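You operate a simulated robot arm through the tools that you are given. There is no shell and no other tool. Be economical: measure what you need, move in short steps, check, and stop when the job is done.

The job below is to be done with a simulated two-armed robot. You get a single attempt, and the scene is never put back.

JOB
Measure 10 ml of sugar into the beaker and tip it into the small bowl.
Fine: use the dispenser and hold it while you press; beaker back where it stood. Set down upright: beaker.

The check looks at the end state, three seconds after you hand in, the way a careful person would. Anything else that was tipped, shoved, dropped, spilled or broken makes it a failure.

ROBOT AND FRAMES
Two 6-joint arms with two-finger parallel grippers on one trunk, on a base that drives. Base frame: it is fixed to the floor where the robot stands at the start and does not move with it; the origin is under the middle of the robot, x ahead of it, y to its left, z up. Units: cm, degrees, N and s.
The left shoulder is at the start at [6, 18.7, 124.7], the right one opposite. With the tool pointing down near the work surface each hand reaches from about 10 to 36 cm from the robot's upright axis, wherever it stands, measured 20 degrees to its own side. Places, roughly: dispenser button [50, -30, 100]; grey bowl (17x17x7 cm) [50, 20, 60]; small bowl (11x11x6 cm) [50, -40, 90]; spot under the spout [50, -30, 90]. Payload 1.57 kg a hand.
The TCP of each hand is the grasp point between the finger pads, 3 cm short of the fingertips. In the tool frame z runs along the fingers and y along their closing line. The gripper opens to 11 cm. The fingers are 2.4 cm wide and 1.2 cm thick; the gripper's body (4.8 by 11.2 cm) begins 7.8 cm behind the TCP.
Orientation is told as [roll, pitch, yaw] about the base's x, y, z axes, in that order, counted from this pose: with the fingers straight down and closing along the base's y, the tool's x points along the base's -x, its y along +y and its z along -z.

CONTROLS
- The arms move only by the tool nudge_tool. It takes "left_commands", "right_commands" or both (then of equal length, played together; a hand with none holds still); each is a list of rows, each a list of 7 numbers: the finger opening in cm, from 0 to 11, then the shift along the tool's x, y, z in units of 400 mm (1.0 is 400 mm), then the turn, a rotation vector about the tool's x, y, z in units of 120 degrees (1.0 is 120 degrees). In form: [[jaw, dx, dy, dz, ax, ay, az], ...]. A call has 1 to 8 rows; each row is the pose to reach, as a shift and turn from the pose commanded when the call began, along the tool's axes at that moment. A call with a number of a shift or a turn outside -1 to 1 is refused whole. Rows are played at 5 a second. More than 5 cm and 8.6 degrees between two rows, or a gripper value outside its range, and nothing of the call is played. Where a pose cannot be reached the arm comes as near as it can. A force on the tool above 70 N (or 10 N above the force at the start of the call, whichever is more), or a blocked arm, ends the call early, and 0.2 s more pass. Each finger travels about 15.3 cm/s and halts on what it meets, pressing with about 40 N; the grip force reading is that of the motor and also rises with nothing between the fingers. The clock runs only during rows and for 0.2 s after the last one: add rows that repeat a pose to give the fingers time. The reply holds the time, the measured pose of the TCP, the force on the tool along the base axes, the opening and the grip force, in the units named above and with some noise, with the torque about the TCP (base axes, N m) and any sound that the robot's microphone picked up.
- Cameras (640 x 400 px; columns grow to the right, rows downward): "scene" is now at [0.11, -1.22, 177.25]; the picture's right is [-0.17, -0.99, 0.00], its down [-0.87, 0.15, -0.46] and it looks along [0.46, -0.08, -0.89] (base axes); focal length 270 px, centre (320, 200). "left" rides on the left gripper at [7, -1.6, -14.1] in its tool frame; the picture's right is [0.23, 0.97, 0.00], its down [-0.85, 0.20, -0.48] and it looks along [-0.47, 0.11, 0.88] (tool axes); focal length 222 px, centre (320, 200). "right" rides on the right gripper at [7, 1.6, -14.1] in its tool frame; the picture's right is [-0.23, 0.97, 0.00], its down [-0.86, -0.20, -0.48] and it looks along [-0.47, -0.11, 0.88] (tool axes); focal length 222 px, centre (320, 200). There is no depth. A picture from a camera that has moved, and an enlarged one, comes with that camera's place and axes in the base frame and with its lens.
- camera(camera): a new picture of that camera. It takes no simulated time.
- slide_trunk(by): slides the trunk up (or, below 0, down) by that many cm; the arms and the scene camera ride with it, the base frame stays. It gives what a move gives, with no picture.
- roll_base(legs): drives the robot by 1 to 6 legs, each [ahead, left, turn to the left] in cm, cm and degrees, along the robot's own axes; the way and the turn of a leg run together, so that a leg with both is an arc; at most 150 cm and 180 degrees a leg. The arms and the cameras ride along, it lands a little off, and it stops where it bumps. It gives what a move gives.
- turn_head(pan, tilt): turns the head with the scene camera to pan (to the left, within 86 degrees either way) and tilt (down, from -29 to 69), counted from straight ahead of the robot. It gives what a move gives.
- inspect(camera, box): a new picture of the part [left, top, right, bottom] of that camera's present view, enlarged. It takes no simulated time.
- hand_in(): hands the job in; it is judged then, once.

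Work in short steps. Places have to be worked out from the pictures, the camera data and where the tool is seen: move nearer, look again, correct. Check each grasp and each placing, and mend what went wrong. You have 120 turns and 108 pictures in all, those below and enlarged ones among them. Open the grippers and draw the arms clear of the work before you hand the job in, unless the task says otherwise; then end with one line.

The tools are called after "Emit:" by a JSON object that holds its "api" and its "payload". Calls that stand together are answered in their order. nudge_tool: Moves the arms, as the interface text tells. Its arguments: {"type":"object","properties":{"left_commands":{"type":"array"},"right_commands":{"type":"array"}},"required":[]} The other tools are called the same way: slide_trunk (by) slides the trunk up or down; roll_base (legs) drives the base; turn_head (pan, tilt) turns the head that bears the scene camera; camera (camera) takes a picture; inspect (camera, box) takes an enlarged picture of a part of a camera's view; hand_in () hands the job in.

At the start:

```text
t: 0.0
left_tcp_pos: [28.07, -0.99, 127.48]
left_tcp_rot: [0.0, -0.1, 0.0]
left_ft_force: [0.2, -0.9, 0.8]
left_moment: [0.0, 0.0, 0.02]
left_gripper_width: 10.99
left_gripper_force: 0.0
right_tcp_pos: [32.47, -33.72, 125.83]
right_tcp_rot: [0.0, 0.0, 0.0]
right_ft_force: [0.5, 0.3, 0.2]
right_moment: [0.01, -0.01, 0.0]
right_gripper_width: 10.99
right_gripper_force: 0.0
trunk travel left (down, up): [-87.5, 11.5]
robot x, y, heading: [-0.32, -0.09, 0.3]
head pan, tilt: [-9.6, 62.4]
```

scene: 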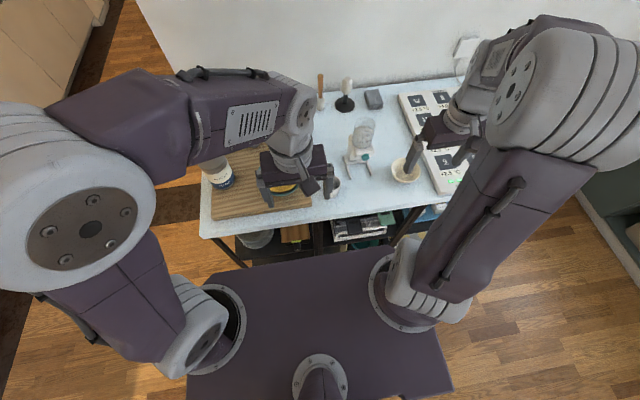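
right: 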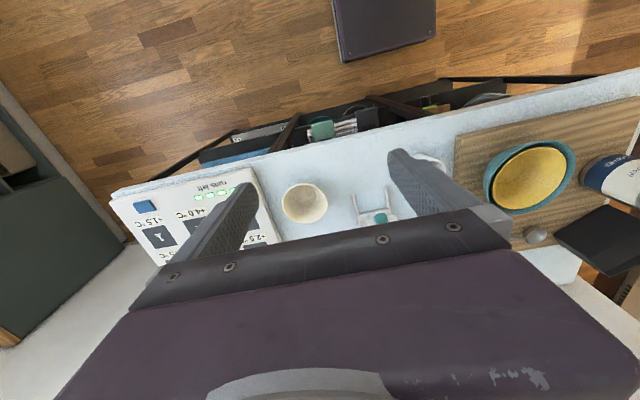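
left: 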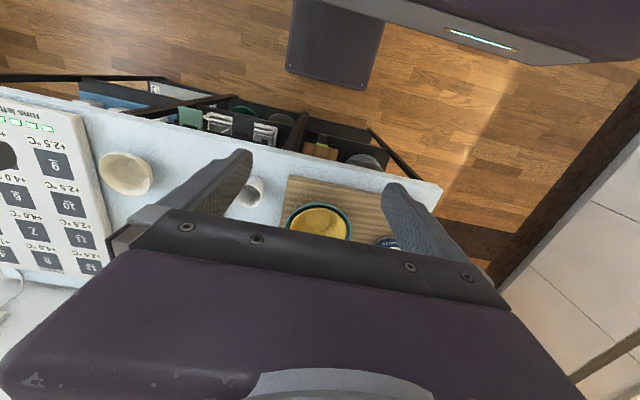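

The first picture shows a table with a dispenser in the middle, a cream bowl to its right and a small cup near the board. I enlarge the scene to identify them.

Emit:
{"api": "inspect", "payload": {"camera": "scene", "box": [300, 80, 460, 200]}}

Emit:
{"api": "inspect", "payload": {"camera": "scene", "box": [190, 60, 390, 220]}}

```text
3.33 times, centred on (380, 140) of scene
camera zoom: at [0.11, -1.22, 177.25], right [-0.17, -0.99, 0.0], down [-0.87, 0.15, -0.46], along [0.46, -0.08, -0.89], focal length 898 px, centre (120, 400)
```

zoom: 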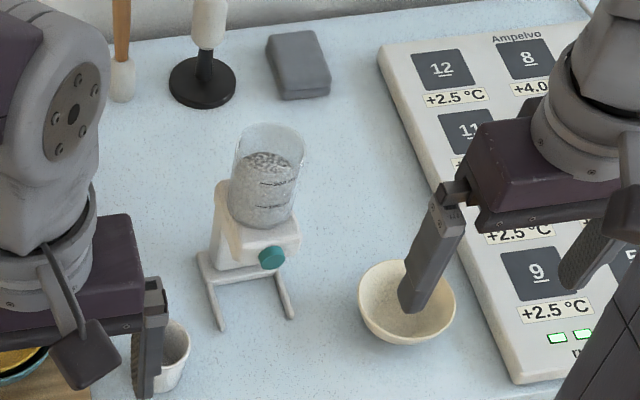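

```text
2.50 times, centred on (290, 140) of scene
camera zoom: at [0.11, -1.22, 177.25], right [-0.17, -0.99, 0.0], down [-0.87, 0.15, -0.46], along [0.46, -0.08, -0.89], focal length 674 px, centre (395, 350)
```

zoom: 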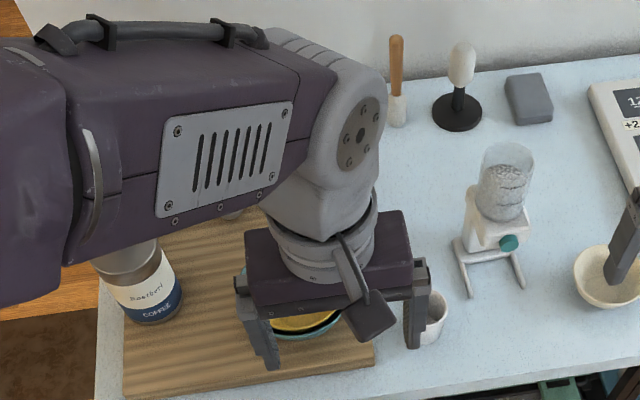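

By triangulating the bowl from two cameras (width ≈ 11 cm) I put the tabletop at about z = 87, the bowl at about [52,-44], the dispenser button at about [55,-28] and the cup at about [46,-15]. I roll right so that the work lies between the arms, then look again.

Emit:
{"api": "roll_base", "payload": {"legs": [[0, -25, 0]]}}

Emit:
{"api": "camera", "payload": {"camera": "scene"}}

Emit:
{"api": "camera", "payload": {"camera": "left"}}

```text
t: 1.8
left_tcp_pos: [28.09, -26.05, 127.65]
left_tcp_rot: [-0.1, 0.0, -0.1]
left_ft_force: [-1.2, 0.0, 0.0]
left_moment: [0.02, -0.05, 0.04]
left_gripper_width: 11.0
left_gripper_force: 0.0
right_tcp_pos: [32.53, -58.63, 125.98]
right_tcp_rot: [-0.1, 0.0, -0.2]
right_ft_force: [-0.2, -0.5, 0.2]
right_moment: [-0.04, 0.01, 0.0]
right_gripper_width: 10.97
right_gripper_force: 0.0
trunk travel left (down, up): [-87.5, 11.5]
robot x, y, heading: [-0.39, -25.15, 0.1]
head pan, tilt: [-9.6, 62.4]
```

```text
102 pictures are left
camera scene: at [0.08, -26.0, 177.25], right [-0.17, -0.99, 0.0], down [-0.87, 0.15, -0.46], along [0.46, -0.08, -0.89], focal length 270 px, centre (320, 200)
```

scene: 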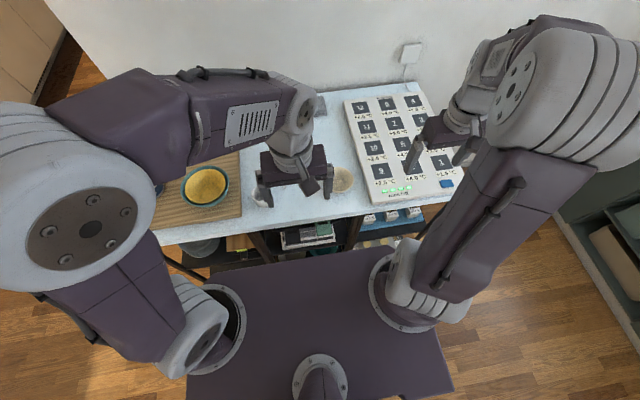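

```text
101 pictures are left
camera left: at [21.05, -27.49, 141.64], right [-0.23, 0.97, 0.0], down [0.86, 0.2, 0.48], along [0.47, 0.11, -0.88], focal length 222 px, centre (320, 200)
```

left: 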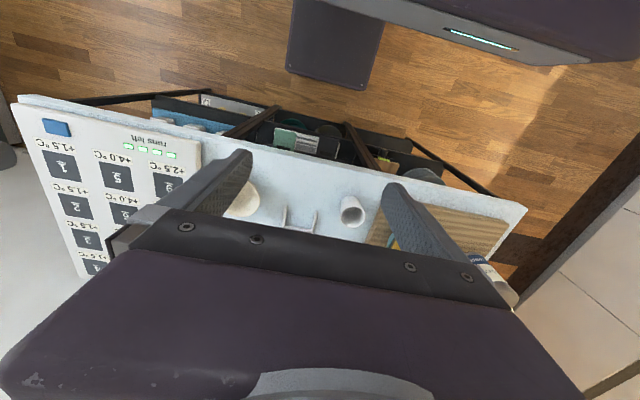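

The cup rim comes out at about [47,-13,93], so the tabletop is at 87–88. I move the arms apart to clear the head camera's view.

Emit:
{"api": "nudge_tool", "payload": {"left_commands": [[11, 0, 0.12, 0, 0, 0, 0], [11, 0, 0.24, 0, 0, 0, 0], [11, 0, 0.36, 0, 0, 0, 0], [11, 0, 0.48, 0, 0, 0, 0], [11, 0, 0.6, 0, 0, 0, 0]]}}

Emit:
{"api": "camera", "payload": {"camera": "scene"}}

```text
t: 3.0
left_tcp_pos: [28.06, -1.98, 127.7]
left_tcp_rot: [-0.1, 0.0, -0.1]
left_ft_force: [0.7, 0.2, -0.6]
left_moment: [-0.03, -0.04, -0.04]
left_gripper_width: 11.0
left_gripper_force: 0.1
right_tcp_pos: [32.5, -58.58, 125.99]
right_tcp_rot: [-0.1, 0.0, 0.0]
right_ft_force: [0.3, -0.2, 0.2]
right_moment: [0.0, -0.02, 0.04]
right_gripper_width: 11.04
right_gripper_force: 0.1
trunk travel left (down, up): [-87.5, 11.5]
robot x, y, heading: [0.15, -25.47, -0.3]
head pan, tilt: [-9.6, 62.4]
```

```text
100 pictures are left
camera scene: at [0.08, -26.06, 177.25], right [-0.17, -0.99, 0.0], down [-0.87, 0.15, -0.46], along [0.46, -0.08, -0.89], focal length 270 px, centre (320, 200)
```

scene: 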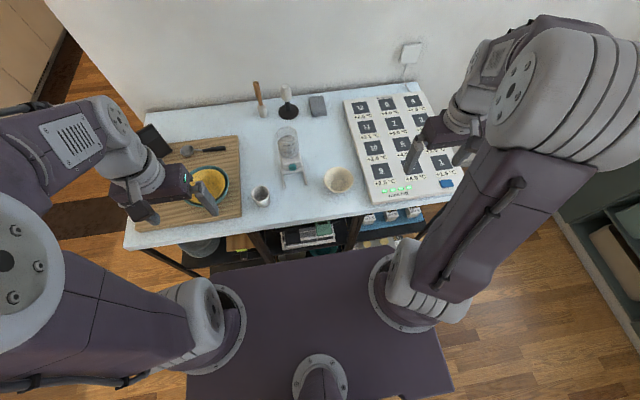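

Clear view now, so I enlarge the work area.

Emit:
{"api": "inspect", "payload": {"camera": "scene", "box": [245, 115, 365, 215]}}

Emit:
{"api": "inspect", "payload": {"camera": "scene", "box": [270, 120, 318, 190]}}

```text
4.00 times, centred on (305, 165) of scene
camera zoom: at [0.08, -26.06, 177.25], right [-0.17, -0.99, 0.0], down [-0.87, 0.15, -0.46], along [0.46, -0.08, -0.89], focal length 1078 px, centre (380, 340)
```

zoom: 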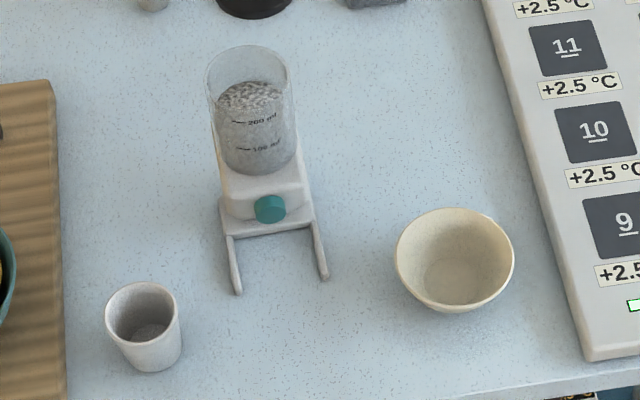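

```text
5.71 times, centred on (294, 155) of scene
camera zoom: at [0.08, -26.06, 177.25], right [-0.17, -0.99, 0.0], down [-0.87, 0.15, -0.46], along [0.46, -0.08, -0.89], focal length 1540 px, centre (469, 457)
```

zoom: 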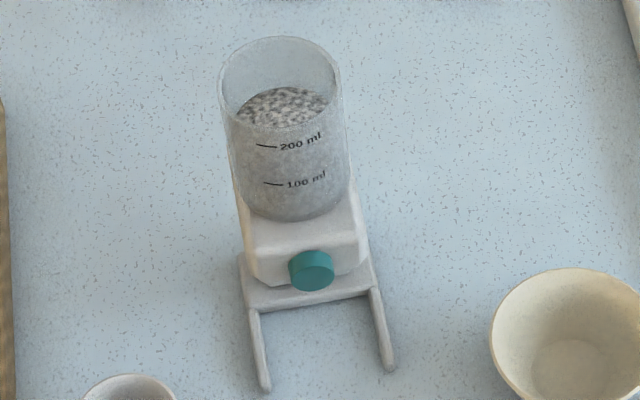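

Cup rim is about [50,-13,94], bowl about [51,-42], and the dispenser faces me at y ≈ -26 with its button near x 55. I tilt the right hand 45° forward and bring it in so its camera looks horizontally at the dispenser.

Emit:
{"api": "nudge_tool", "payload": {"right_commands": [[11, -0.02, 0.08, 0.06, 0, -0.0469, 0], [11, -0.04, 0.16, 0.12, 0, -0.0938, 0], [11, -0.06, 0.24, 0.18, 0, -0.14, 0], [11, -0.08, 0.32, 0.24, 0, -0.1875, 0], [11, -0.1, 0.4, 0.3, 0, -0.234, 0], [11, -0.12, 0.48, 0.36, 0, -0.281, 0], [11, -0.14, 0.56, 0.42, 0, -0.328, 0], [11, -0.16, 0.64, 0.48, 0, -0.375, 0]]}}

Emit:
{"api": "camera", "payload": {"camera": "right"}}

Emit:
{"api": "camera", "payload": {"camera": "scene"}}

```text
t: 4.8
left_tcp_pos: [27.96, -2.35, 127.64]
left_tcp_rot: [0.0, 0.0, 0.0]
left_ft_force: [-0.8, -0.1, 0.5]
left_moment: [-0.01, 0.04, -0.04]
left_gripper_width: 11.02
left_gripper_force: 0.0
right_tcp_pos: [43.2, -44.27, 110.66]
right_tcp_rot: [10.1, -42.3, -5.0]
right_ft_force: [-0.1, 0.8, 0.3]
right_moment: [-0.01, 0.03, -0.03]
right_gripper_width: 11.01
right_gripper_force: 0.1
right hand out of reach, approached as far as the arm can: row 4, 5, 6, 7, 8
trunk travel left (down, up): [-87.5, 11.5]
robot x, y, heading: [0.13, -25.33, 0.1]
head pan, tilt: [-9.6, 62.4]
```

```text
97 pictures are left
camera right: at [28.49, -43.72, 116.5], right [0.14, 0.95, 0.28], down [0.31, -0.31, 0.9], along [0.94, -0.04, -0.34], focal length 222 px, centre (320, 200)
```

right: 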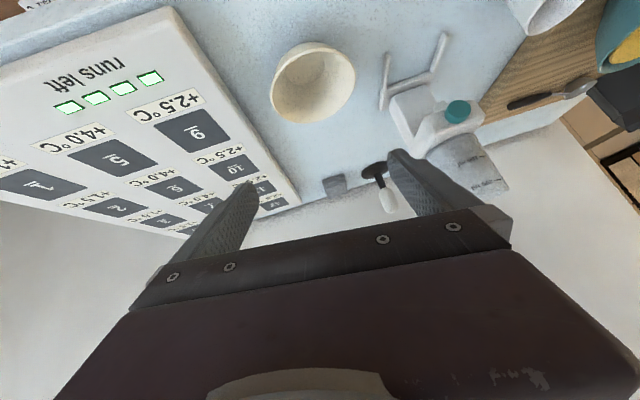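

```text
96 pictures are left
camera scene: at [0.09, -26.28, 177.25], right [-0.17, -0.99, 0.0], down [-0.87, 0.15, -0.46], along [0.46, -0.08, -0.89], focal length 270 px, centre (320, 200)
```

scene: 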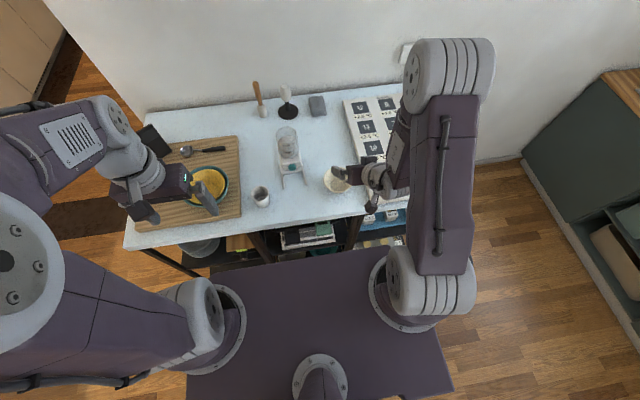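

The right arm is folded too tightly here because the wrist comes too near the shoulder. For a forward-tilted tool I should stand further back, so I back up 20 cm.

Emit:
{"api": "roll_base", "payload": {"legs": [[-20, 0, 0]]}}

Emit:
{"api": "nudge_tool", "payload": {"right_commands": [[11, 0, 0, 0, 0, 0, 0]]}}

```text
t: 6.4
left_tcp_pos: [8.69, -2.36, 127.63]
left_tcp_rot: [0.0, 0.2, -0.1]
left_ft_force: [0.6, -0.2, 0.1]
left_moment: [-0.03, 0.02, 0.03]
left_gripper_width: 11.01
left_gripper_force: 0.0
right_tcp_pos: [23.68, -44.15, 110.52]
right_tcp_rot: [10.1, -42.0, -5.0]
right_ft_force: [0.4, 0.0, 0.7]
right_moment: [0.02, 0.05, 0.0]
right_gripper_width: 10.99
right_gripper_force: 0.0
trunk travel left (down, up): [-87.5, 11.5]
robot x, y, heading: [-20.19, -24.99, -0.0]
head pan, tilt: [-9.6, 62.4]
```

```text
t: 6.8
left_tcp_pos: [8.48, -2.2, 127.65]
left_tcp_rot: [0.1, 0.0, -0.2]
left_ft_force: [1.1, -0.7, 0.4]
left_moment: [0.02, 0.0, -0.02]
left_gripper_width: 11.0
left_gripper_force: 0.0
right_tcp_pos: [23.36, -44.21, 110.66]
right_tcp_rot: [10.1, -42.3, -5.0]
right_ft_force: [-0.6, 0.3, -0.9]
right_moment: [0.0, 0.0, 0.03]
right_gripper_width: 11.03
right_gripper_force: 0.0
trunk travel left (down, up): [-87.5, 11.5]
robot x, y, heading: [-19.89, -25.08, -0.3]
head pan, tilt: [-9.6, 62.4]
```

Commands count from the actual pose. I now bring the right hand forward to about [43,-30,104] at 45° pitch with roll and yaw removed, to look at the dispenser.

Emit:
{"api": "nudge_tool", "payload": {"right_commands": [[11, -0.038, 0.052, 0.082, 0.009, -0.004, -0.005], [11, -0.077, 0.103, 0.163, 0.019, -0.008, -0.01], [11, -0.115, 0.155, 0.245, 0.028, -0.012, -0.015], [11, -0.153, 0.207, 0.327, 0.037, -0.017, -0.021], [11, -0.192, 0.258, 0.408, 0.047, -0.021, -0.026], [11, -0.23, 0.31, 0.49, 0.056, -0.025, -0.031]]}}

Emit:
{"api": "camera", "payload": {"camera": "right"}}

Emit:
{"api": "camera", "payload": {"camera": "scene"}}

```text
t: 8.2
left_tcp_pos: [8.48, -2.37, 127.6]
left_tcp_rot: [0.1, 0.0, 0.0]
left_ft_force: [0.7, -0.1, 0.1]
left_moment: [0.0, 0.03, -0.01]
left_gripper_width: 10.98
left_gripper_force: 0.1
right_tcp_pos: [42.22, -44.95, 104.03]
right_tcp_rot: [0.1, -45.6, 5.8]
right_ft_force: [0.6, -0.5, 0.2]
right_moment: [0.04, -0.01, 0.0]
right_gripper_width: 10.98
right_gripper_force: 0.0
right hand out of reach, approached as far as the arm can: row 1, 2, 3, 4, 5, 6
trunk travel left (down, up): [-87.5, 11.5]
robot x, y, heading: [-19.54, -24.93, -0.1]
head pan, tilt: [-9.6, 62.4]
```

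```text
95 pictures are left
camera right: at [27.27, -44.81, 108.99], right [0.06, 0.98, 0.16], down [0.28, -0.17, 0.95], along [0.96, -0.01, -0.28], focal length 222 px, centre (320, 200)
```

right: 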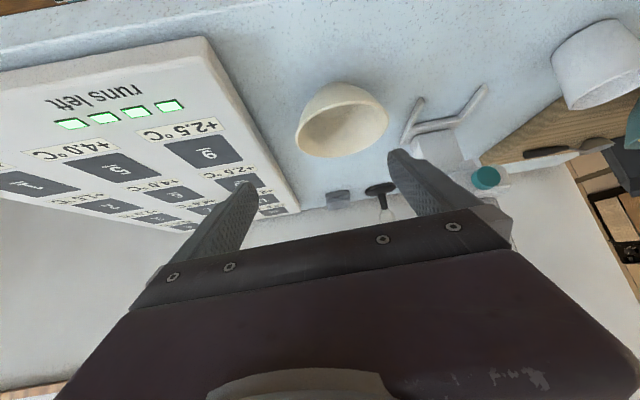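

```text
94 pictures are left
camera scene: at [-19.55, -26.36, 177.25], right [-0.17, -0.99, 0.0], down [-0.87, 0.15, -0.46], along [0.46, -0.08, -0.89], focal length 270 px, centre (320, 200)
```

scene: 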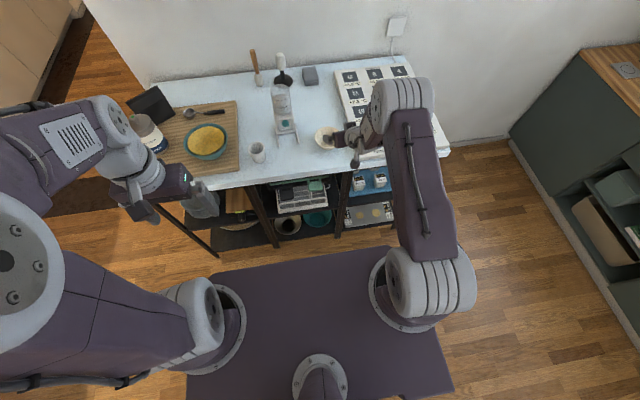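

y remains stuck near the shoulder's own line, so the arm probably needs a radial heading. I try yawing the hand inward while shifting left.

Emit:
{"api": "nudge_tool", "payload": {"right_commands": [[11, -0.007, 0.1, 0.007, -0.02, 0, -0.0194], [11, -0.014, 0.2, 0.014, -0.04, 0, -0.039], [11, -0.021, 0.299, 0.022, -0.0595, 0, -0.0583]]}}

```text
t: 9.0
left_tcp_pos: [8.49, -2.33, 127.68]
left_tcp_rot: [0.0, 0.0, -0.1]
left_ft_force: [0.6, -0.2, 0.2]
left_moment: [-0.03, -0.03, 0.02]
left_gripper_width: 11.0
left_gripper_force: 0.0
right_tcp_pos: [42.18, -34.27, 104.05]
right_tcp_rot: [0.2, -45.6, 15.9]
right_ft_force: [0.0, -0.9, -0.1]
right_moment: [0.0, -0.01, -0.04]
right_gripper_width: 11.01
right_gripper_force: 0.1
right hand out of reach, approached as far as the arm can: row 2, 3
trunk travel left (down, up): [-87.5, 11.5]
robot x, y, heading: [-19.68, -24.79, -0.2]
head pan, tilt: [-9.6, 62.4]
```

Yawing inward works. I take a close look from here.

Emit:
{"api": "camera", "payload": {"camera": "right"}}

Emit:
{"api": "inspect", "payload": {"camera": "scene", "box": [240, 90, 360, 190]}}

```text
93 pictures are left
camera right: at [27.39, -36.9, 108.98], right [-0.12, 0.98, 0.16], down [0.3, -0.12, 0.95], along [0.95, 0.16, -0.28], focal length 222 px, centre (320, 200)
```

right: 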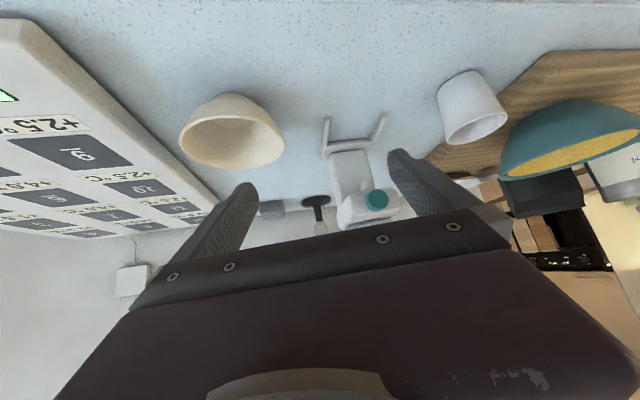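

```text
4.00 times, centred on (300, 140) of scene
camera zoom: at [-19.68, -26.26, 177.25], right [-0.17, -0.99, 0.0], down [-0.87, 0.15, -0.46], along [0.46, -0.08, -0.89], focal length 1078 px, centre (400, 440)
```

zoom: 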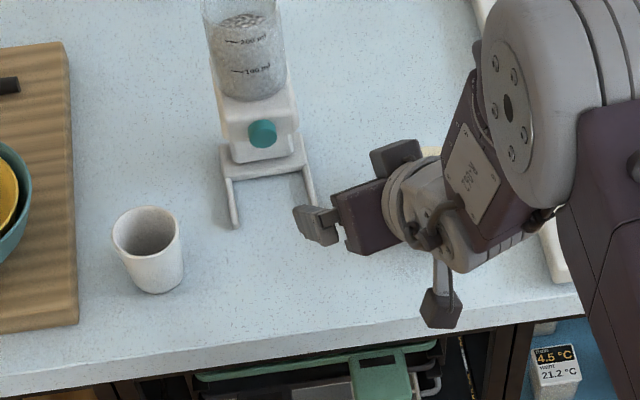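

I enlarge the dispenser and the cup in the wrist view.

Emit:
{"api": "inspect", "payload": {"camera": "right", "box": [300, 100, 420, 240]}}

Emit:
{"api": "inspect", "payload": {"camera": "right", "box": [420, 50, 530, 160]}}

```text
2.86 times, centred on (360, 170) of right
camera zoom: at [27.39, -36.9, 108.98], right [-0.12, 0.98, 0.16], down [0.3, -0.12, 0.95], along [0.95, 0.16, -0.28], focal length 635 px, centre (206, 286)
```

zoom: 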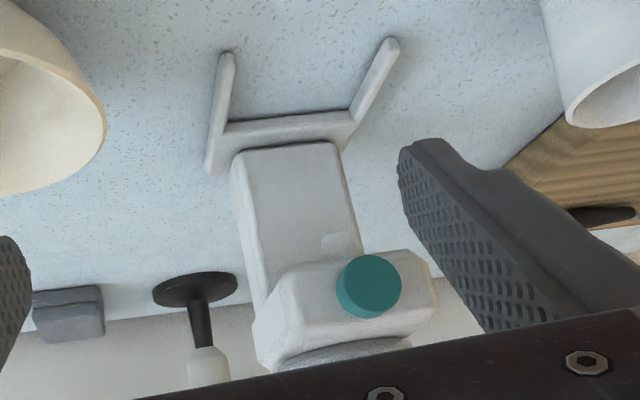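

```text
3.64 times, centred on (475, 105) of right
camera zoom: at [27.39, -36.9, 108.98], right [-0.12, 0.98, 0.16], down [0.3, -0.12, 0.95], along [0.95, 0.16, -0.28], focal length 808 px, centre (-244, 546)
```

zoom: 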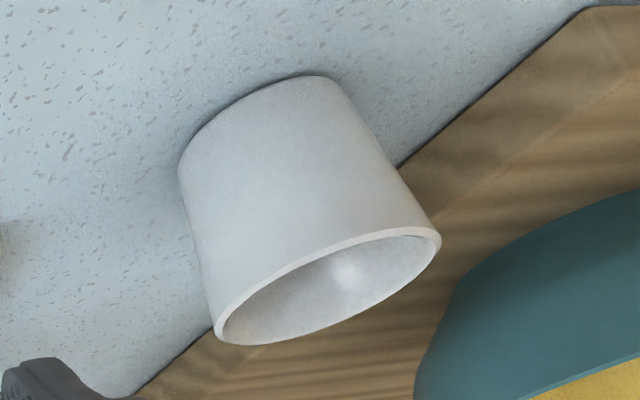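

Triangulated: cup rim centre [47.3,-13.9,97], table about z 89.5, button [52.1,-25.9,102.6], foot tips at about x 52, y -22/-30. I'll use the left hand for the cup, pitched 65° and yawed -14°, and bring it in front of the cup first.

Emit:
{"api": "nudge_tool", "payload": {"left_commands": [[11, -0.0766, -0.0256, 0.0863, 0.0083, -0.0674, 0.013], [11, -0.153, -0.051, 0.1725, 0.0165, -0.135, 0.026], [11, -0.23, -0.077, 0.259, 0.025, -0.202, 0.039], [11, -0.306, -0.1025, 0.345, 0.033, -0.2695, 0.052], [11, -0.383, -0.128, 0.431, 0.041, -0.337, 0.065], [11, -0.459, -0.154, 0.5175, 0.0495, -0.404, 0.078], [11, -0.536, -0.179, 0.604, 0.058, -0.472, 0.091], [11, -0.6125, -0.205, 0.69, 0.066, -0.539, 0.104]]}}

Emit:
{"api": "camera", "payload": {"camera": "left"}}

```text
t: 10.8
left_tcp_pos: [39.47, -13.16, 101.73]
left_tcp_rot: [-13.7, -61.9, -1.6]
left_ft_force: [0.6, 0.5, 0.0]
left_moment: [0.02, -0.01, -0.01]
left_gripper_width: 11.01
left_gripper_force: 0.0
left hand out of reach, approached as far as the arm can: row 3, 4, 5, 6, 7, 8
right_tcp_pos: [42.39, -34.23, 103.98]
right_tcp_rot: [0.2, -45.5, 16.0]
right_ft_force: [-0.1, 0.1, 0.4]
right_moment: [0.02, 0.03, 0.01]
right_gripper_width: 10.99
right_gripper_force: 0.0
trunk travel left (down, up): [-87.5, 11.5]
robot x, y, heading: [-19.7, -24.97, 0.2]
head pan, tilt: [-9.6, 62.4]
```

```text
89 pictures are left
camera left: at [23.7, -10.86, 102.15], right [0.12, 0.94, -0.31], down [0.04, 0.31, 0.95], along [0.99, -0.13, -0.01], focal length 222 px, centre (320, 200)
```

left: 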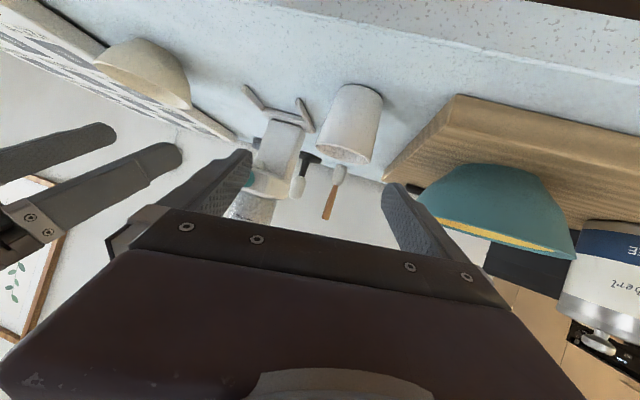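

The hand is near the cup; the cup rim reads [47.3,-13.5,96.4] again. I straighten the roll and yaw and go to just in front of and above the cup, with fingers wide.

Emit:
{"api": "nudge_tool", "payload": {"left_commands": [[11, 0.026, 0.016, 0.047, -0.012, -0.01, 0.026], [11, 0.052, 0.032, 0.094, -0.023, -0.02, 0.052], [11, 0.052, 0.032, 0.094, -0.023, -0.02, 0.052]]}}

Emit:
{"api": "camera", "payload": {"camera": "left"}}

```text
t: 11.6
left_tcp_pos: [45.43, -13.36, 97.65]
left_tcp_rot: [-6.3, -64.1, -8.3]
left_ft_force: [0.2, -0.7, 0.0]
left_moment: [0.03, 0.01, -0.01]
left_gripper_width: 11.02
left_gripper_force: 0.1
left hand out of reach, approached as far as the arm can: row 1, 2, 3
right_tcp_pos: [42.2, -34.38, 104.09]
right_tcp_rot: [0.1, -45.6, 15.8]
right_ft_force: [-0.4, 0.5, -0.2]
right_moment: [0.03, 0.04, -0.04]
right_gripper_width: 10.98
right_gripper_force: 0.1
trunk travel left (down, up): [-87.5, 11.5]
robot x, y, heading: [-19.89, -25.15, -0.3]
head pan, tilt: [-9.6, 62.4]
```

```text
88 pictures are left
camera left: at [29.67, -10.99, 97.58], right [0.14, 0.96, -0.25], down [0.0, 0.25, 0.97], along [0.99, -0.14, 0.03], focal length 222 px, centre (320, 200)
```

left: 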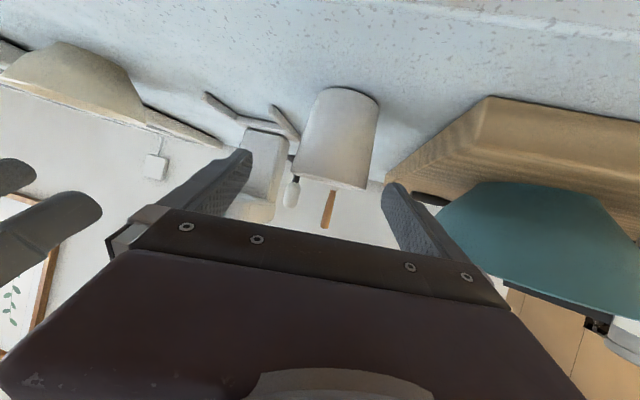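

Still slightly too folded. I back the robot up 8 cm (away from the cup) so I can make a clean straight approach.

Emit:
{"api": "roll_base", "payload": {"legs": [[-8, 0, 0]]}}

```text
t: 12.7
left_tcp_pos: [37.73, -13.34, 97.38]
left_tcp_rot: [-6.5, -63.9, -8.1]
left_ft_force: [-1.0, 0.2, -0.1]
left_moment: [-0.01, 0.0, -0.02]
left_gripper_width: 10.99
left_gripper_force: 0.0
right_tcp_pos: [34.36, -34.44, 103.79]
right_tcp_rot: [0.4, -45.4, 15.8]
right_ft_force: [-0.7, 0.1, 0.5]
right_moment: [0.01, 0.01, 0.0]
right_gripper_width: 10.99
right_gripper_force: 0.1
trunk travel left (down, up): [-87.5, 11.5]
robot x, y, heading: [-27.58, -25.35, 0.1]
head pan, tilt: [-9.6, 62.4]
```

Now I straighten to yaw -14°, pitch -68° just in front of the cup at about [41.5,-12.7,96].

Emit:
{"api": "nudge_tool", "payload": {"left_commands": [[11, -0.0045, 0.02, 0.047, -0.0045, -0.017, 0.011], [11, -0.009, 0.039, 0.094, -0.009, -0.034, 0.022], [11, -0.009, 0.039, 0.094, -0.009, -0.034, 0.022]]}}

Emit:
{"api": "camera", "payload": {"camera": "left"}}

```text
t: 13.5
left_tcp_pos: [40.92, -12.82, 96.45]
left_tcp_rot: [0.1, -68.5, -14.3]
left_ft_force: [-0.7, 0.5, -0.2]
left_moment: [0.01, 0.02, 0.01]
left_gripper_width: 11.01
left_gripper_force: 0.1
right_tcp_pos: [33.87, -34.47, 104.13]
right_tcp_rot: [0.2, -45.8, 15.8]
right_ft_force: [-0.2, -0.1, 1.2]
right_moment: [0.0, 0.03, 0.01]
right_gripper_width: 11.01
right_gripper_force: 0.2
trunk travel left (down, up): [-87.5, 11.5]
robot x, y, heading: [-28.07, -25.23, -0.2]
head pan, tilt: [-9.6, 62.4]
```

```text
87 pictures are left
camera left: at [25.25, -10.42, 95.04], right [0.16, 0.96, -0.21], down [-0.08, 0.22, 0.97], along [0.98, -0.14, 0.11], focal length 222 px, centre (320, 200)
```

left: 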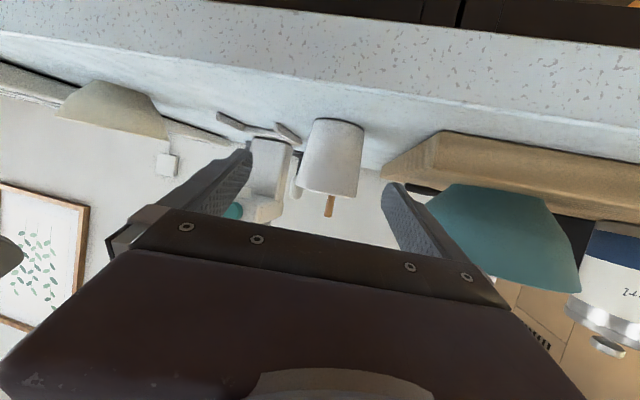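

Orientation is clean and the cup sits between the fingers at about [47.2,-13.5]. I advance so the pads straddle it at z ≈ 94.3.

Emit:
{"api": "nudge_tool", "payload": {"left_commands": [[11, -0.003, 0.0105, 0.08, 0, 0, 0], [11, -0.006, 0.021, 0.161, 0, 0, 0], [11, -0.006, 0.021, 0.161, 0, 0, 0]]}}

Emit:
{"api": "camera", "payload": {"camera": "left"}}

Emit:
{"api": "inspect", "payload": {"camera": "scene", "box": [220, 80, 340, 180]}}

```text
t: 14.3
left_tcp_pos: [44.58, -12.5, 95.33]
left_tcp_rot: [0.0, -68.4, -14.3]
left_ft_force: [-0.2, -0.1, -0.5]
left_moment: [-0.03, -0.02, 0.0]
left_gripper_width: 10.99
left_gripper_force: 0.1
left hand out of reach, approached as far as the arm can: row 2, 3
right_tcp_pos: [34.15, -34.47, 103.97]
right_tcp_rot: [0.3, -45.6, 15.7]
right_ft_force: [0.3, 0.3, 0.4]
right_moment: [-0.01, 0.01, 0.02]
right_gripper_width: 10.99
right_gripper_force: 0.0
trunk travel left (down, up): [-87.5, 11.5]
robot x, y, heading: [-28.14, -25.03, -0.3]
head pan, tilt: [-9.6, 62.4]
```

```text
86 pictures are left
camera left: at [28.97, -10.14, 94.03], right [0.16, 0.96, -0.21], down [-0.08, 0.22, 0.97], along [0.98, -0.14, 0.11], focal length 222 px, centre (320, 200)
```

left: 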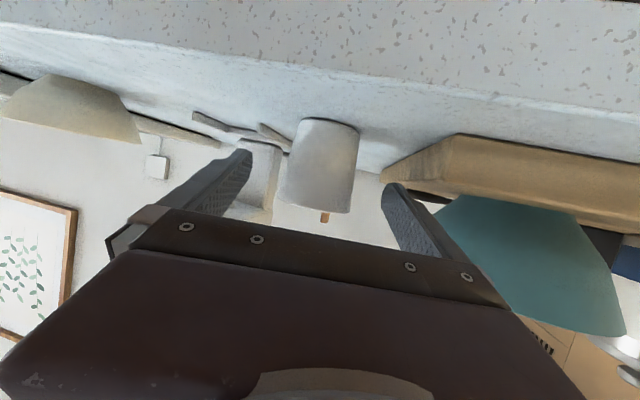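

```text
4.00 times, centred on (280, 130) of scene
camera zoom: at [-27.8, -26.34, 177.25], right [-0.17, -0.99, 0.0], down [-0.87, 0.15, -0.46], along [0.46, -0.08, -0.89], focal length 1078 px, centre (480, 480)
```

zoom: 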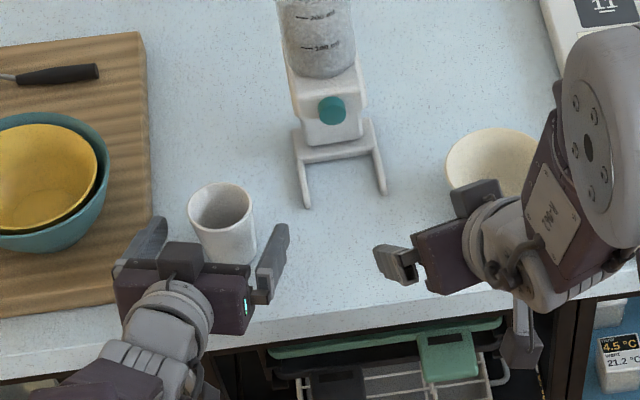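

Now the arm is at its far limit with the cup not yet between the pads. I roll the base 2.7 cm ahead and 0.8 to the right so the pads come around the cup.

Emit:
{"api": "roll_base", "payload": {"legs": [[2.7, -0.8, 0]]}}

Emit:
{"api": "camera", "payload": {"camera": "left"}}

Emit:
{"api": "inspect", "payload": {"camera": "scene", "box": [230, 100, 310, 180]}}

```text
t: 15.1
left_tcp_pos: [46.83, -13.23, 95.86]
left_tcp_rot: [0.0, -68.7, -14.3]
left_ft_force: [-0.3, 0.8, -0.7]
left_moment: [0.02, 0.0, -0.03]
left_gripper_width: 11.03
left_gripper_force: 0.1
right_tcp_pos: [36.12, -35.0, 104.45]
right_tcp_rot: [0.0, -45.9, 16.1]
right_ft_force: [-0.5, 0.2, 0.2]
right_moment: [-0.04, -0.02, -0.02]
right_gripper_width: 10.99
right_gripper_force: 0.1
trunk travel left (down, up): [-87.5, 11.5]
robot x, y, heading: [-25.51, -25.92, -0.4]
head pan, tilt: [-9.6, 62.4]
```

```text
84 pictures are left
camera left: at [31.2, -10.77, 94.34], right [0.16, 0.96, -0.21], down [-0.08, 0.23, 0.97], along [0.98, -0.14, 0.12], focal length 222 px, centre (320, 200)
```

left: 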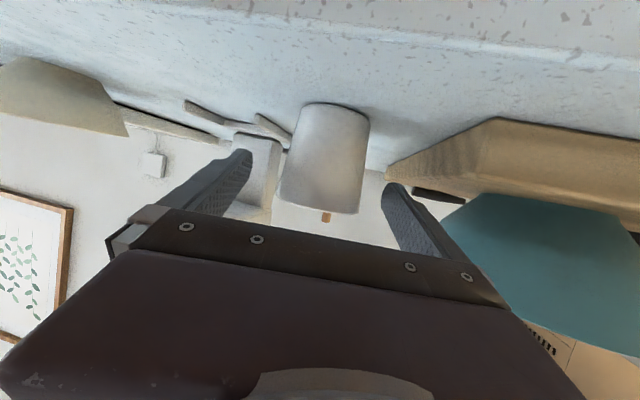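

```text
5.00 times, centred on (270, 140) of scene
camera zoom: at [-26.04, -26.81, 177.26], right [-0.17, -0.99, 0.0], down [-0.87, 0.15, -0.47], along [0.46, -0.08, -0.88], focal length 1348 px, centre (570, 500)
```

zoom: 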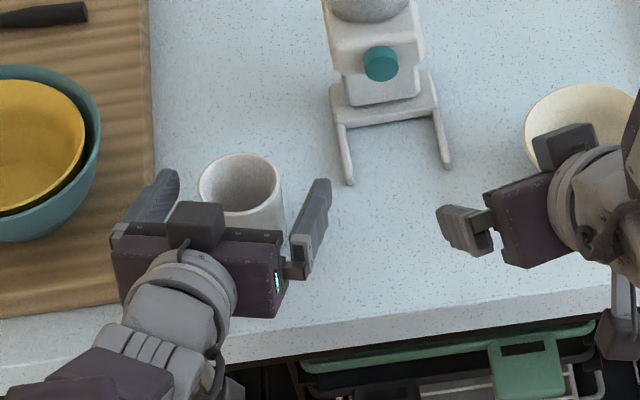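

Tips bracket the cup as computed (cup [47.2,-13.5]). I lower about 1.4 cm and close on the cup.

Emit:
{"api": "nudge_tool", "payload": {"left_commands": [[11, 0.029, -0.005, 0.021, 0, 0, 0], [8, 0.029, -0.005, 0.021, 0, 0, 0], [5, 0.029, -0.005, 0.021, 0, 0, 0], [5, 0.029, -0.005, 0.021, 0, 0, 0]]}}

Emit:
{"api": "camera", "payload": {"camera": "left"}}

```text
t: 16.1
left_tcp_pos: [47.26, -13.11, 95.14]
left_tcp_rot: [0.2, -68.5, -14.5]
left_ft_force: [1.7, -0.1, 3.5]
left_moment: [0.1, -0.16, -0.01]
left_gripper_width: 5.46
left_gripper_force: 40.5
left hand out of reach, approached as far as the arm can: row 1, 2, 3, 4
right_tcp_pos: [36.74, -35.16, 104.07]
right_tcp_rot: [0.1, -45.6, 15.7]
right_ft_force: [0.2, -0.6, 0.2]
right_moment: [0.0, 0.02, -0.01]
right_gripper_width: 11.0
right_gripper_force: 0.1
trunk travel left (down, up): [-87.5, 11.5]
robot x, y, heading: [-25.43, -25.98, -0.3]
head pan, tilt: [-9.6, 62.4]
```

```text
82 pictures are left
camera left: at [31.52, -10.77, 93.75], right [0.16, 0.96, -0.21], down [-0.08, 0.22, 0.97], along [0.98, -0.14, 0.11], focal length 222 px, centre (320, 200)
```

left: 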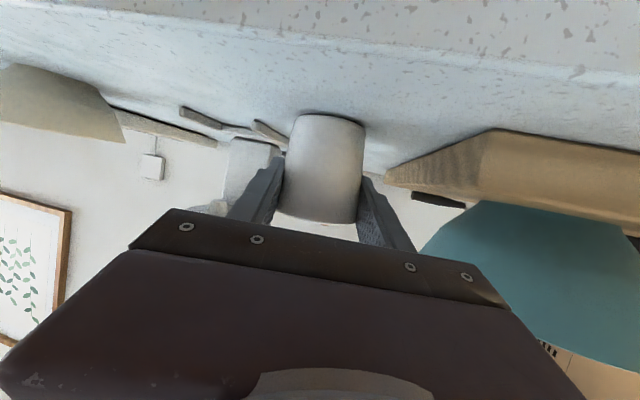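

The cup is gripped (width 5.46 cm, 40 N). I lift it straight up 5 cm and draw the right hand up and away at the same time.

Emit:
{"api": "nudge_tool", "payload": {"left_commands": [[5, -0.029, 0, -0.0115, 0, 0, 0], [5, -0.058, 0, -0.023, 0, 0, 0], [5, -0.087, 0, -0.0345, 0, 0, 0], [5, -0.116, 0, -0.046, 0, 0, 0]], "right_commands": [[11, -0.023, -0.04, -0.084, 0, 0, 0], [11, -0.046, -0.08, -0.168, 0, 0, 0], [11, -0.069, -0.12, -0.25, 0, 0, 0], [11, -0.092, -0.159, -0.335, 0, 0, 0]]}}

Emit:
{"api": "camera", "payload": {"camera": "scene"}}

Emit:
{"api": "camera", "payload": {"camera": "left"}}

```text
t: 17.1
left_tcp_pos: [47.11, -13.33, 100.02]
left_tcp_rot: [0.2, -68.4, -14.5]
left_ft_force: [0.1, 0.5, -1.2]
left_moment: [0.0, 0.03, 0.01]
left_gripper_width: 5.45
left_gripper_force: 39.7
right_tcp_pos: [31.6, -43.37, 116.08]
right_tcp_rot: [0.4, -45.7, 15.9]
right_ft_force: [-0.2, -0.3, 1.2]
right_moment: [0.0, 0.01, 0.0]
right_gripper_width: 11.0
right_gripper_force: 0.1
trunk travel left (down, up): [-87.5, 11.5]
robot x, y, heading: [-24.99, -25.96, -0.5]
head pan, tilt: [-9.6, 62.4]
```

```text
81 pictures are left
camera scene: at [-25.29, -27.21, 177.24], right [-0.17, -0.99, 0.0], down [-0.87, 0.15, -0.46], along [0.46, -0.08, -0.89], focal length 270 px, centre (320, 200)
```

scene: 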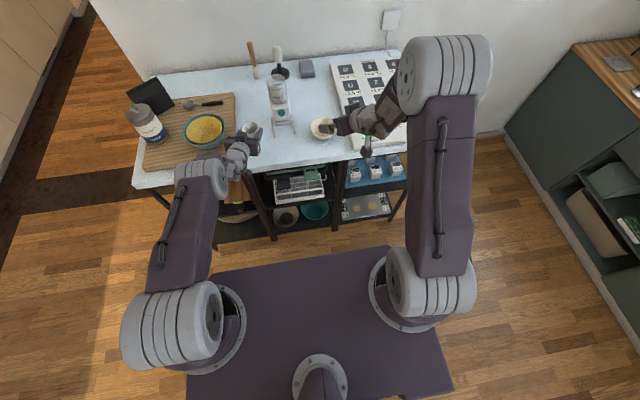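

```text
80 pictures are left
camera left: at [31.38, -10.87, 98.73], right [0.16, 0.96, -0.21], down [-0.08, 0.22, 0.97], along [0.98, -0.14, 0.11], focal length 222 px, centre (320, 200)
```

left: 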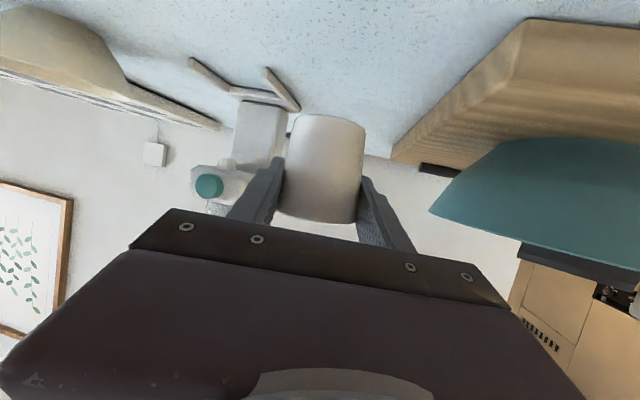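

The cup is lifted and level. I enlarge the dispenser in this view to find the spout under its head.

Emit:
{"api": "inspect", "payload": {"camera": "left", "box": [180, 50, 310, 220]}}

```text
2.35 times, centred on (245, 135) of left
camera zoom: at [31.38, -10.87, 98.73], right [0.16, 0.96, -0.21], down [-0.08, 0.22, 0.97], along [0.98, -0.14, 0.11], focal length 523 px, centre (496, 353)
```

zoom: 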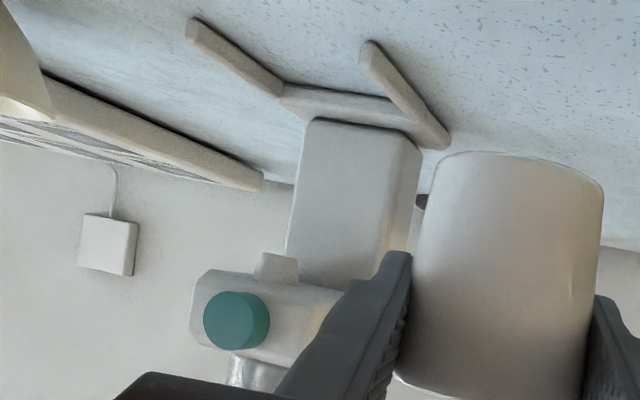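

Spout triangulates to [55.0,-25.7] with its tip at z ≈ 99, while the standing rim is about 97, so the cup goes in low between the feet from the front. First I draw the cup back and yaw to -25° before rolling nearer.

Emit:
{"api": "nudge_tool", "payload": {"left_commands": [[5, 0.019, -0.063, -0.0485, 0.02, 0, 0.008], [5, 0.038, -0.126, -0.097, 0.04, 0, 0.016], [5, 0.057, -0.189, -0.1455, 0.061, 0, 0.024], [5, 0.0765, -0.2525, -0.194, 0.081, 0, 0.032]]}}

```text
t: 18.1
left_tcp_pos: [39.16, -20.52, 100.03]
left_tcp_rot: [-3.4, -68.1, -22.1]
left_ft_force: [0.2, 0.0, -1.3]
left_moment: [0.07, 0.04, 0.02]
left_gripper_width: 5.47
left_gripper_force: 39.4
left hand out of reach, approached as far as the arm can: row 3, 4
right_tcp_pos: [31.83, -43.27, 115.99]
right_tcp_rot: [0.3, -45.6, 15.8]
right_ft_force: [-0.5, -1.0, 0.1]
right_moment: [-0.01, 0.0, 0.02]
right_gripper_width: 11.04
right_gripper_force: 0.0
trunk travel left (down, up): [-87.5, 11.5]
robot x, y, heading: [-25.33, -25.99, -0.1]
head pan, tilt: [-9.6, 62.4]
```

That's the near limit here (usable band about 64–73 cm ahead of the axis). I roll 8 cm ahead so the spot under the spout is within the band.

Emit:
{"api": "roll_base", "payload": {"legs": [[7.5, 0, 0]]}}

Emit:
{"api": "camera", "payload": {"camera": "left"}}

Emit:
{"api": "inspect", "payload": {"camera": "scene", "box": [230, 80, 350, 180]}}

```text
t: 19.1
left_tcp_pos: [46.22, -20.54, 100.3]
left_tcp_rot: [-3.1, -68.5, -22.3]
left_ft_force: [-0.4, -0.2, -0.3]
left_moment: [-0.01, 0.0, 0.01]
left_gripper_width: 5.45
left_gripper_force: 40.1
right_tcp_pos: [38.73, -43.17, 116.3]
right_tcp_rot: [0.1, -46.0, 15.9]
right_ft_force: [0.0, -0.2, 0.1]
right_moment: [0.0, -0.03, 0.01]
right_gripper_width: 10.98
right_gripper_force: 0.2
trunk travel left (down, up): [-87.5, 11.5]
robot x, y, heading: [-17.39, -25.63, -0.3]
head pan, tilt: [-9.6, 62.4]
```

```text
78 pictures are left
camera left: at [31.27, -15.16, 98.94], right [0.34, 0.91, -0.23], down [-0.02, 0.25, 0.97], along [0.94, -0.32, 0.11], focal length 222 px, centre (320, 200)
```

left: 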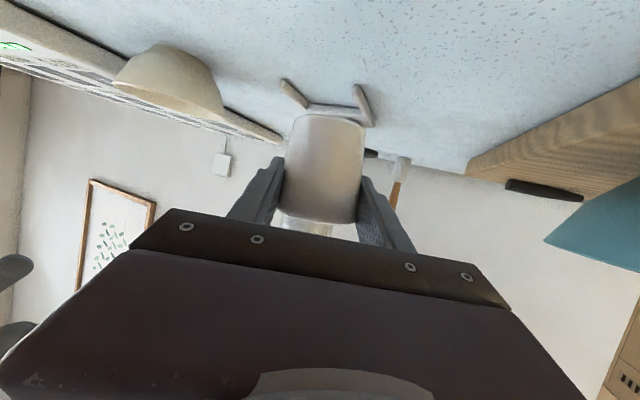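

```text
4.00 times, centred on (290, 130) of scene
camera zoom: at [-18.49, -27.11, 177.25], right [-0.17, -0.99, 0.0], down [-0.87, 0.15, -0.47], along [0.46, -0.08, -0.88], focal length 1078 px, centre (440, 480)
```

zoom: 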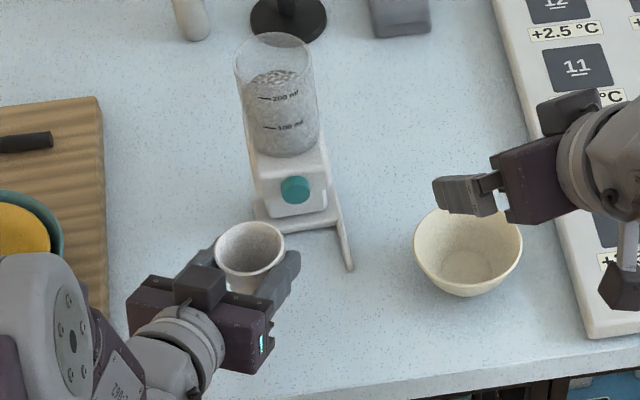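

The cup is clear in front of the dispenser. I slide it to [47.4,-25.5] and lower it to about 1.3 cm off the table.

Emit:
{"api": "nudge_tool", "payload": {"left_commands": [[5, 0.029, -0.049, 0.0545, 0.0055, 0, 0.007], [5, 0.0585, -0.0985, 0.109, 0.011, 0, 0.014], [5, 0.0585, -0.0985, 0.109, 0.011, 0, 0.014]]}}

Emit:
{"api": "camera", "payload": {"camera": "left"}}

Emit:
{"api": "inspect", "payload": {"camera": "scene", "box": [250, 100, 330, 170]}}

```text
t: 19.9
left_tcp_pos: [47.91, -25.52, 96.08]
left_tcp_rot: [-0.6, -68.1, -26.4]
left_ft_force: [0.6, -0.4, -1.8]
left_moment: [0.03, 0.0, 0.01]
left_gripper_width: 5.47
left_gripper_force: 39.5
right_tcp_pos: [39.47, -43.1, 115.82]
right_tcp_rot: [0.2, -45.5, 15.8]
right_ft_force: [0.7, -0.3, 0.3]
right_moment: [-0.01, -0.02, 0.0]
right_gripper_width: 11.01
right_gripper_force: 0.0
trunk travel left (down, up): [-87.5, 11.5]
robot x, y, heading: [-17.69, -25.75, -0.2]
head pan, tilt: [-9.6, 62.4]
```

```text
76 pictures are left
camera left: at [33.21, -19.67, 94.86], right [0.37, 0.9, -0.22], down [-0.02, 0.24, 0.97], along [0.93, -0.35, 0.1], focal length 222 px, centre (320, 200)
```

left: 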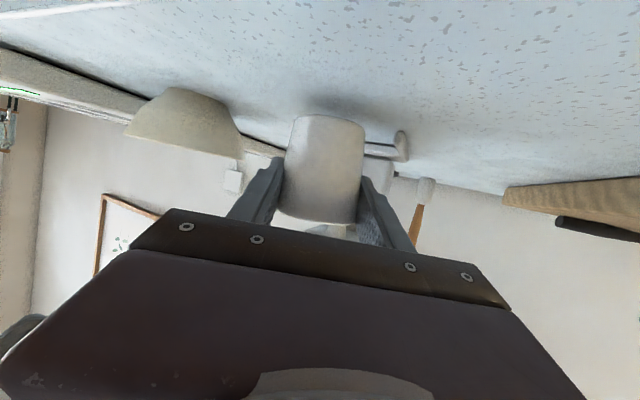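

```text
5.71 times, centred on (290, 135) of scene
camera zoom: at [-17.34, -27.05, 177.25], right [-0.17, -0.99, 0.0], down [-0.87, 0.15, -0.46], along [0.46, -0.08, -0.89], focal length 1540 px, centre (491, 571)
```

zoom: 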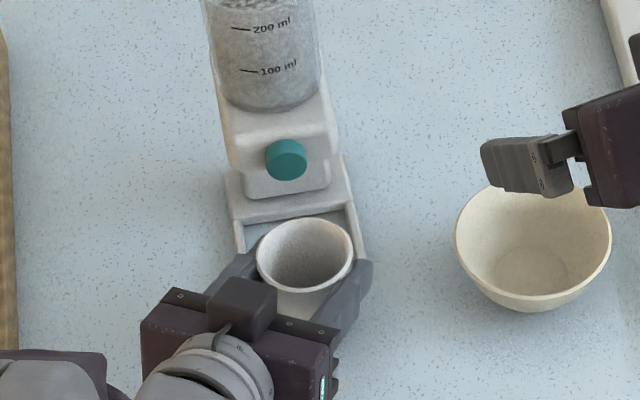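

The cup is centred within 0.4 cm of the dispenser's mid-line (y ≈ -25.8). To avoid the reach limit I roll 2.5 cm ahead first, then slide the rest with the arm.

Emit:
{"api": "roll_base", "payload": {"legs": [[2.5, 0.2, 0]]}}

Emit:
{"api": "inspect", "payload": {"camera": "scene", "box": [250, 110, 330, 180]}}

```text
t: 20.8
left_tcp_pos: [49.92, -25.43, 96.64]
left_tcp_rot: [-0.1, -68.3, -27.0]
left_ft_force: [-0.3, -0.7, -1.2]
left_moment: [0.03, 0.0, 0.04]
left_gripper_width: 5.46
left_gripper_force: 40.5
right_tcp_pos: [41.18, -43.27, 116.36]
right_tcp_rot: [0.2, -46.0, 16.0]
right_ft_force: [-0.9, 0.4, 0.4]
right_moment: [0.04, -0.01, -0.02]
right_gripper_width: 10.99
right_gripper_force: 0.1
trunk travel left (down, up): [-87.5, 11.5]
robot x, y, heading: [-15.0, -25.8, -0.1]
head pan, tilt: [-9.6, 62.4]
```

```text
5.71 times, centred on (290, 145) of scene
camera zoom: at [-16.12, -27.0, 177.25], right [-0.17, -0.99, 0.0], down [-0.87, 0.15, -0.47], along [0.46, -0.08, -0.88], focal length 1540 px, centre (491, 514)
```

zoom: 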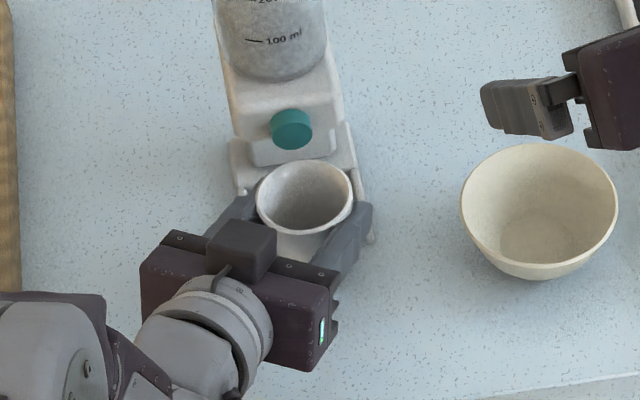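

Relative offset to the spout is now about [+4.3,+0.35]; I slide in and dip by 0.5 cm so the rim stays below the spout.

Emit:
{"api": "nudge_tool", "payload": {"left_commands": [[5, 0.005, 0.014, 0.026, 0, 0, 0], [5, -0.007, 0.035, 0.058, 0, 0, 0], [5, -0.023, 0.056, 0.0905, 0, 0, 0], [5, -0.023, 0.056, 0.0905, 0, 0, 0]]}}

Emit:
{"api": "inspect", "payload": {"camera": "scene", "box": [250, 110, 330, 180]}}

Emit:
{"api": "camera", "payload": {"camera": "left"}}

```text
t: 21.8
left_tcp_pos: [54.62, -25.03, 95.77]
left_tcp_rot: [-0.6, -68.2, -26.6]
left_ft_force: [-0.6, 0.0, -1.8]
left_moment: [-0.01, 0.0, 0.02]
left_gripper_width: 5.43
left_gripper_force: 40.0
right_tcp_pos: [41.86, -43.1, 116.01]
right_tcp_rot: [0.3, -45.6, 15.8]
right_ft_force: [-0.4, -0.4, -0.7]
right_moment: [-0.01, 0.0, -0.01]
right_gripper_width: 11.02
right_gripper_force: 0.1
trunk travel left (down, up): [-87.5, 11.5]
robot x, y, heading: [-15.15, -25.94, -0.2]
head pan, tilt: [-9.6, 62.4]
```

```text
5.71 times, centred on (290, 145) of scene
camera zoom: at [-15.08, -26.93, 177.25], right [-0.17, -0.99, 0.0], down [-0.87, 0.15, -0.46], along [0.46, -0.08, -0.89], focal length 1540 px, centre (491, 514)
```

zoom: 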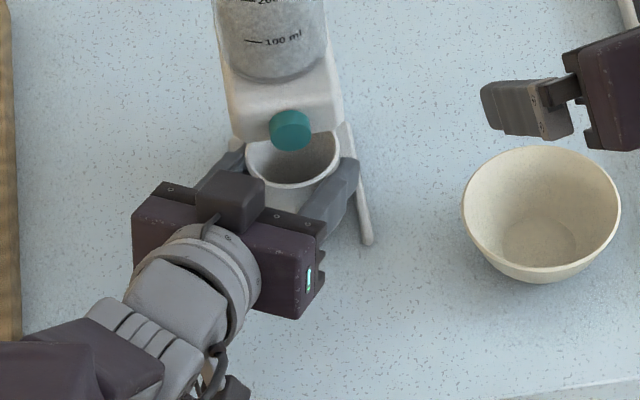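

```text
72 pictures are left
camera left: at [39.9, -19.16, 94.48], right [0.37, 0.9, -0.21], down [-0.02, 0.24, 0.97], along [0.93, -0.35, 0.1], focal length 222 px, centre (320, 200)
```

left: 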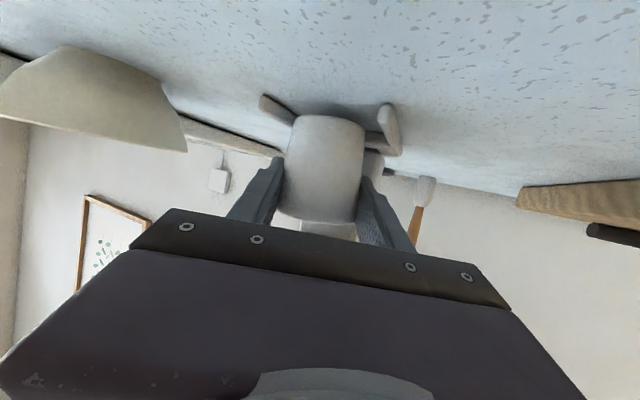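

The rim is centred under the spout (54.5,-25.7). I lower 0.6 cm to the table and open gently to 7.5 cm.

Emit:
{"api": "nudge_tool", "payload": {"left_commands": [[5, 0.008, 0, 0.003, 0, 0, 0], [5, 0.015, 0, 0.006, 0, 0, 0], [5, 0.015, 0, 0.006, 0, 0, 0]]}}

```text
t: 22.6
left_tcp_pos: [54.62, -25.09, 95.11]
left_tcp_rot: [-0.5, -68.2, -26.8]
left_ft_force: [0.4, 0.2, 1.7]
left_moment: [0.05, -0.08, 0.03]
left_gripper_width: 5.44
left_gripper_force: 40.2
right_tcp_pos: [41.82, -43.18, 116.06]
right_tcp_rot: [0.2, -45.6, 15.8]
right_ft_force: [0.1, 0.0, 0.1]
right_moment: [0.02, 0.0, 0.03]
right_gripper_width: 10.99
right_gripper_force: 0.1
trunk travel left (down, up): [-87.5, 11.5]
robot x, y, heading: [-15.76, -25.84, -0.1]
head pan, tilt: [-9.6, 62.4]
```

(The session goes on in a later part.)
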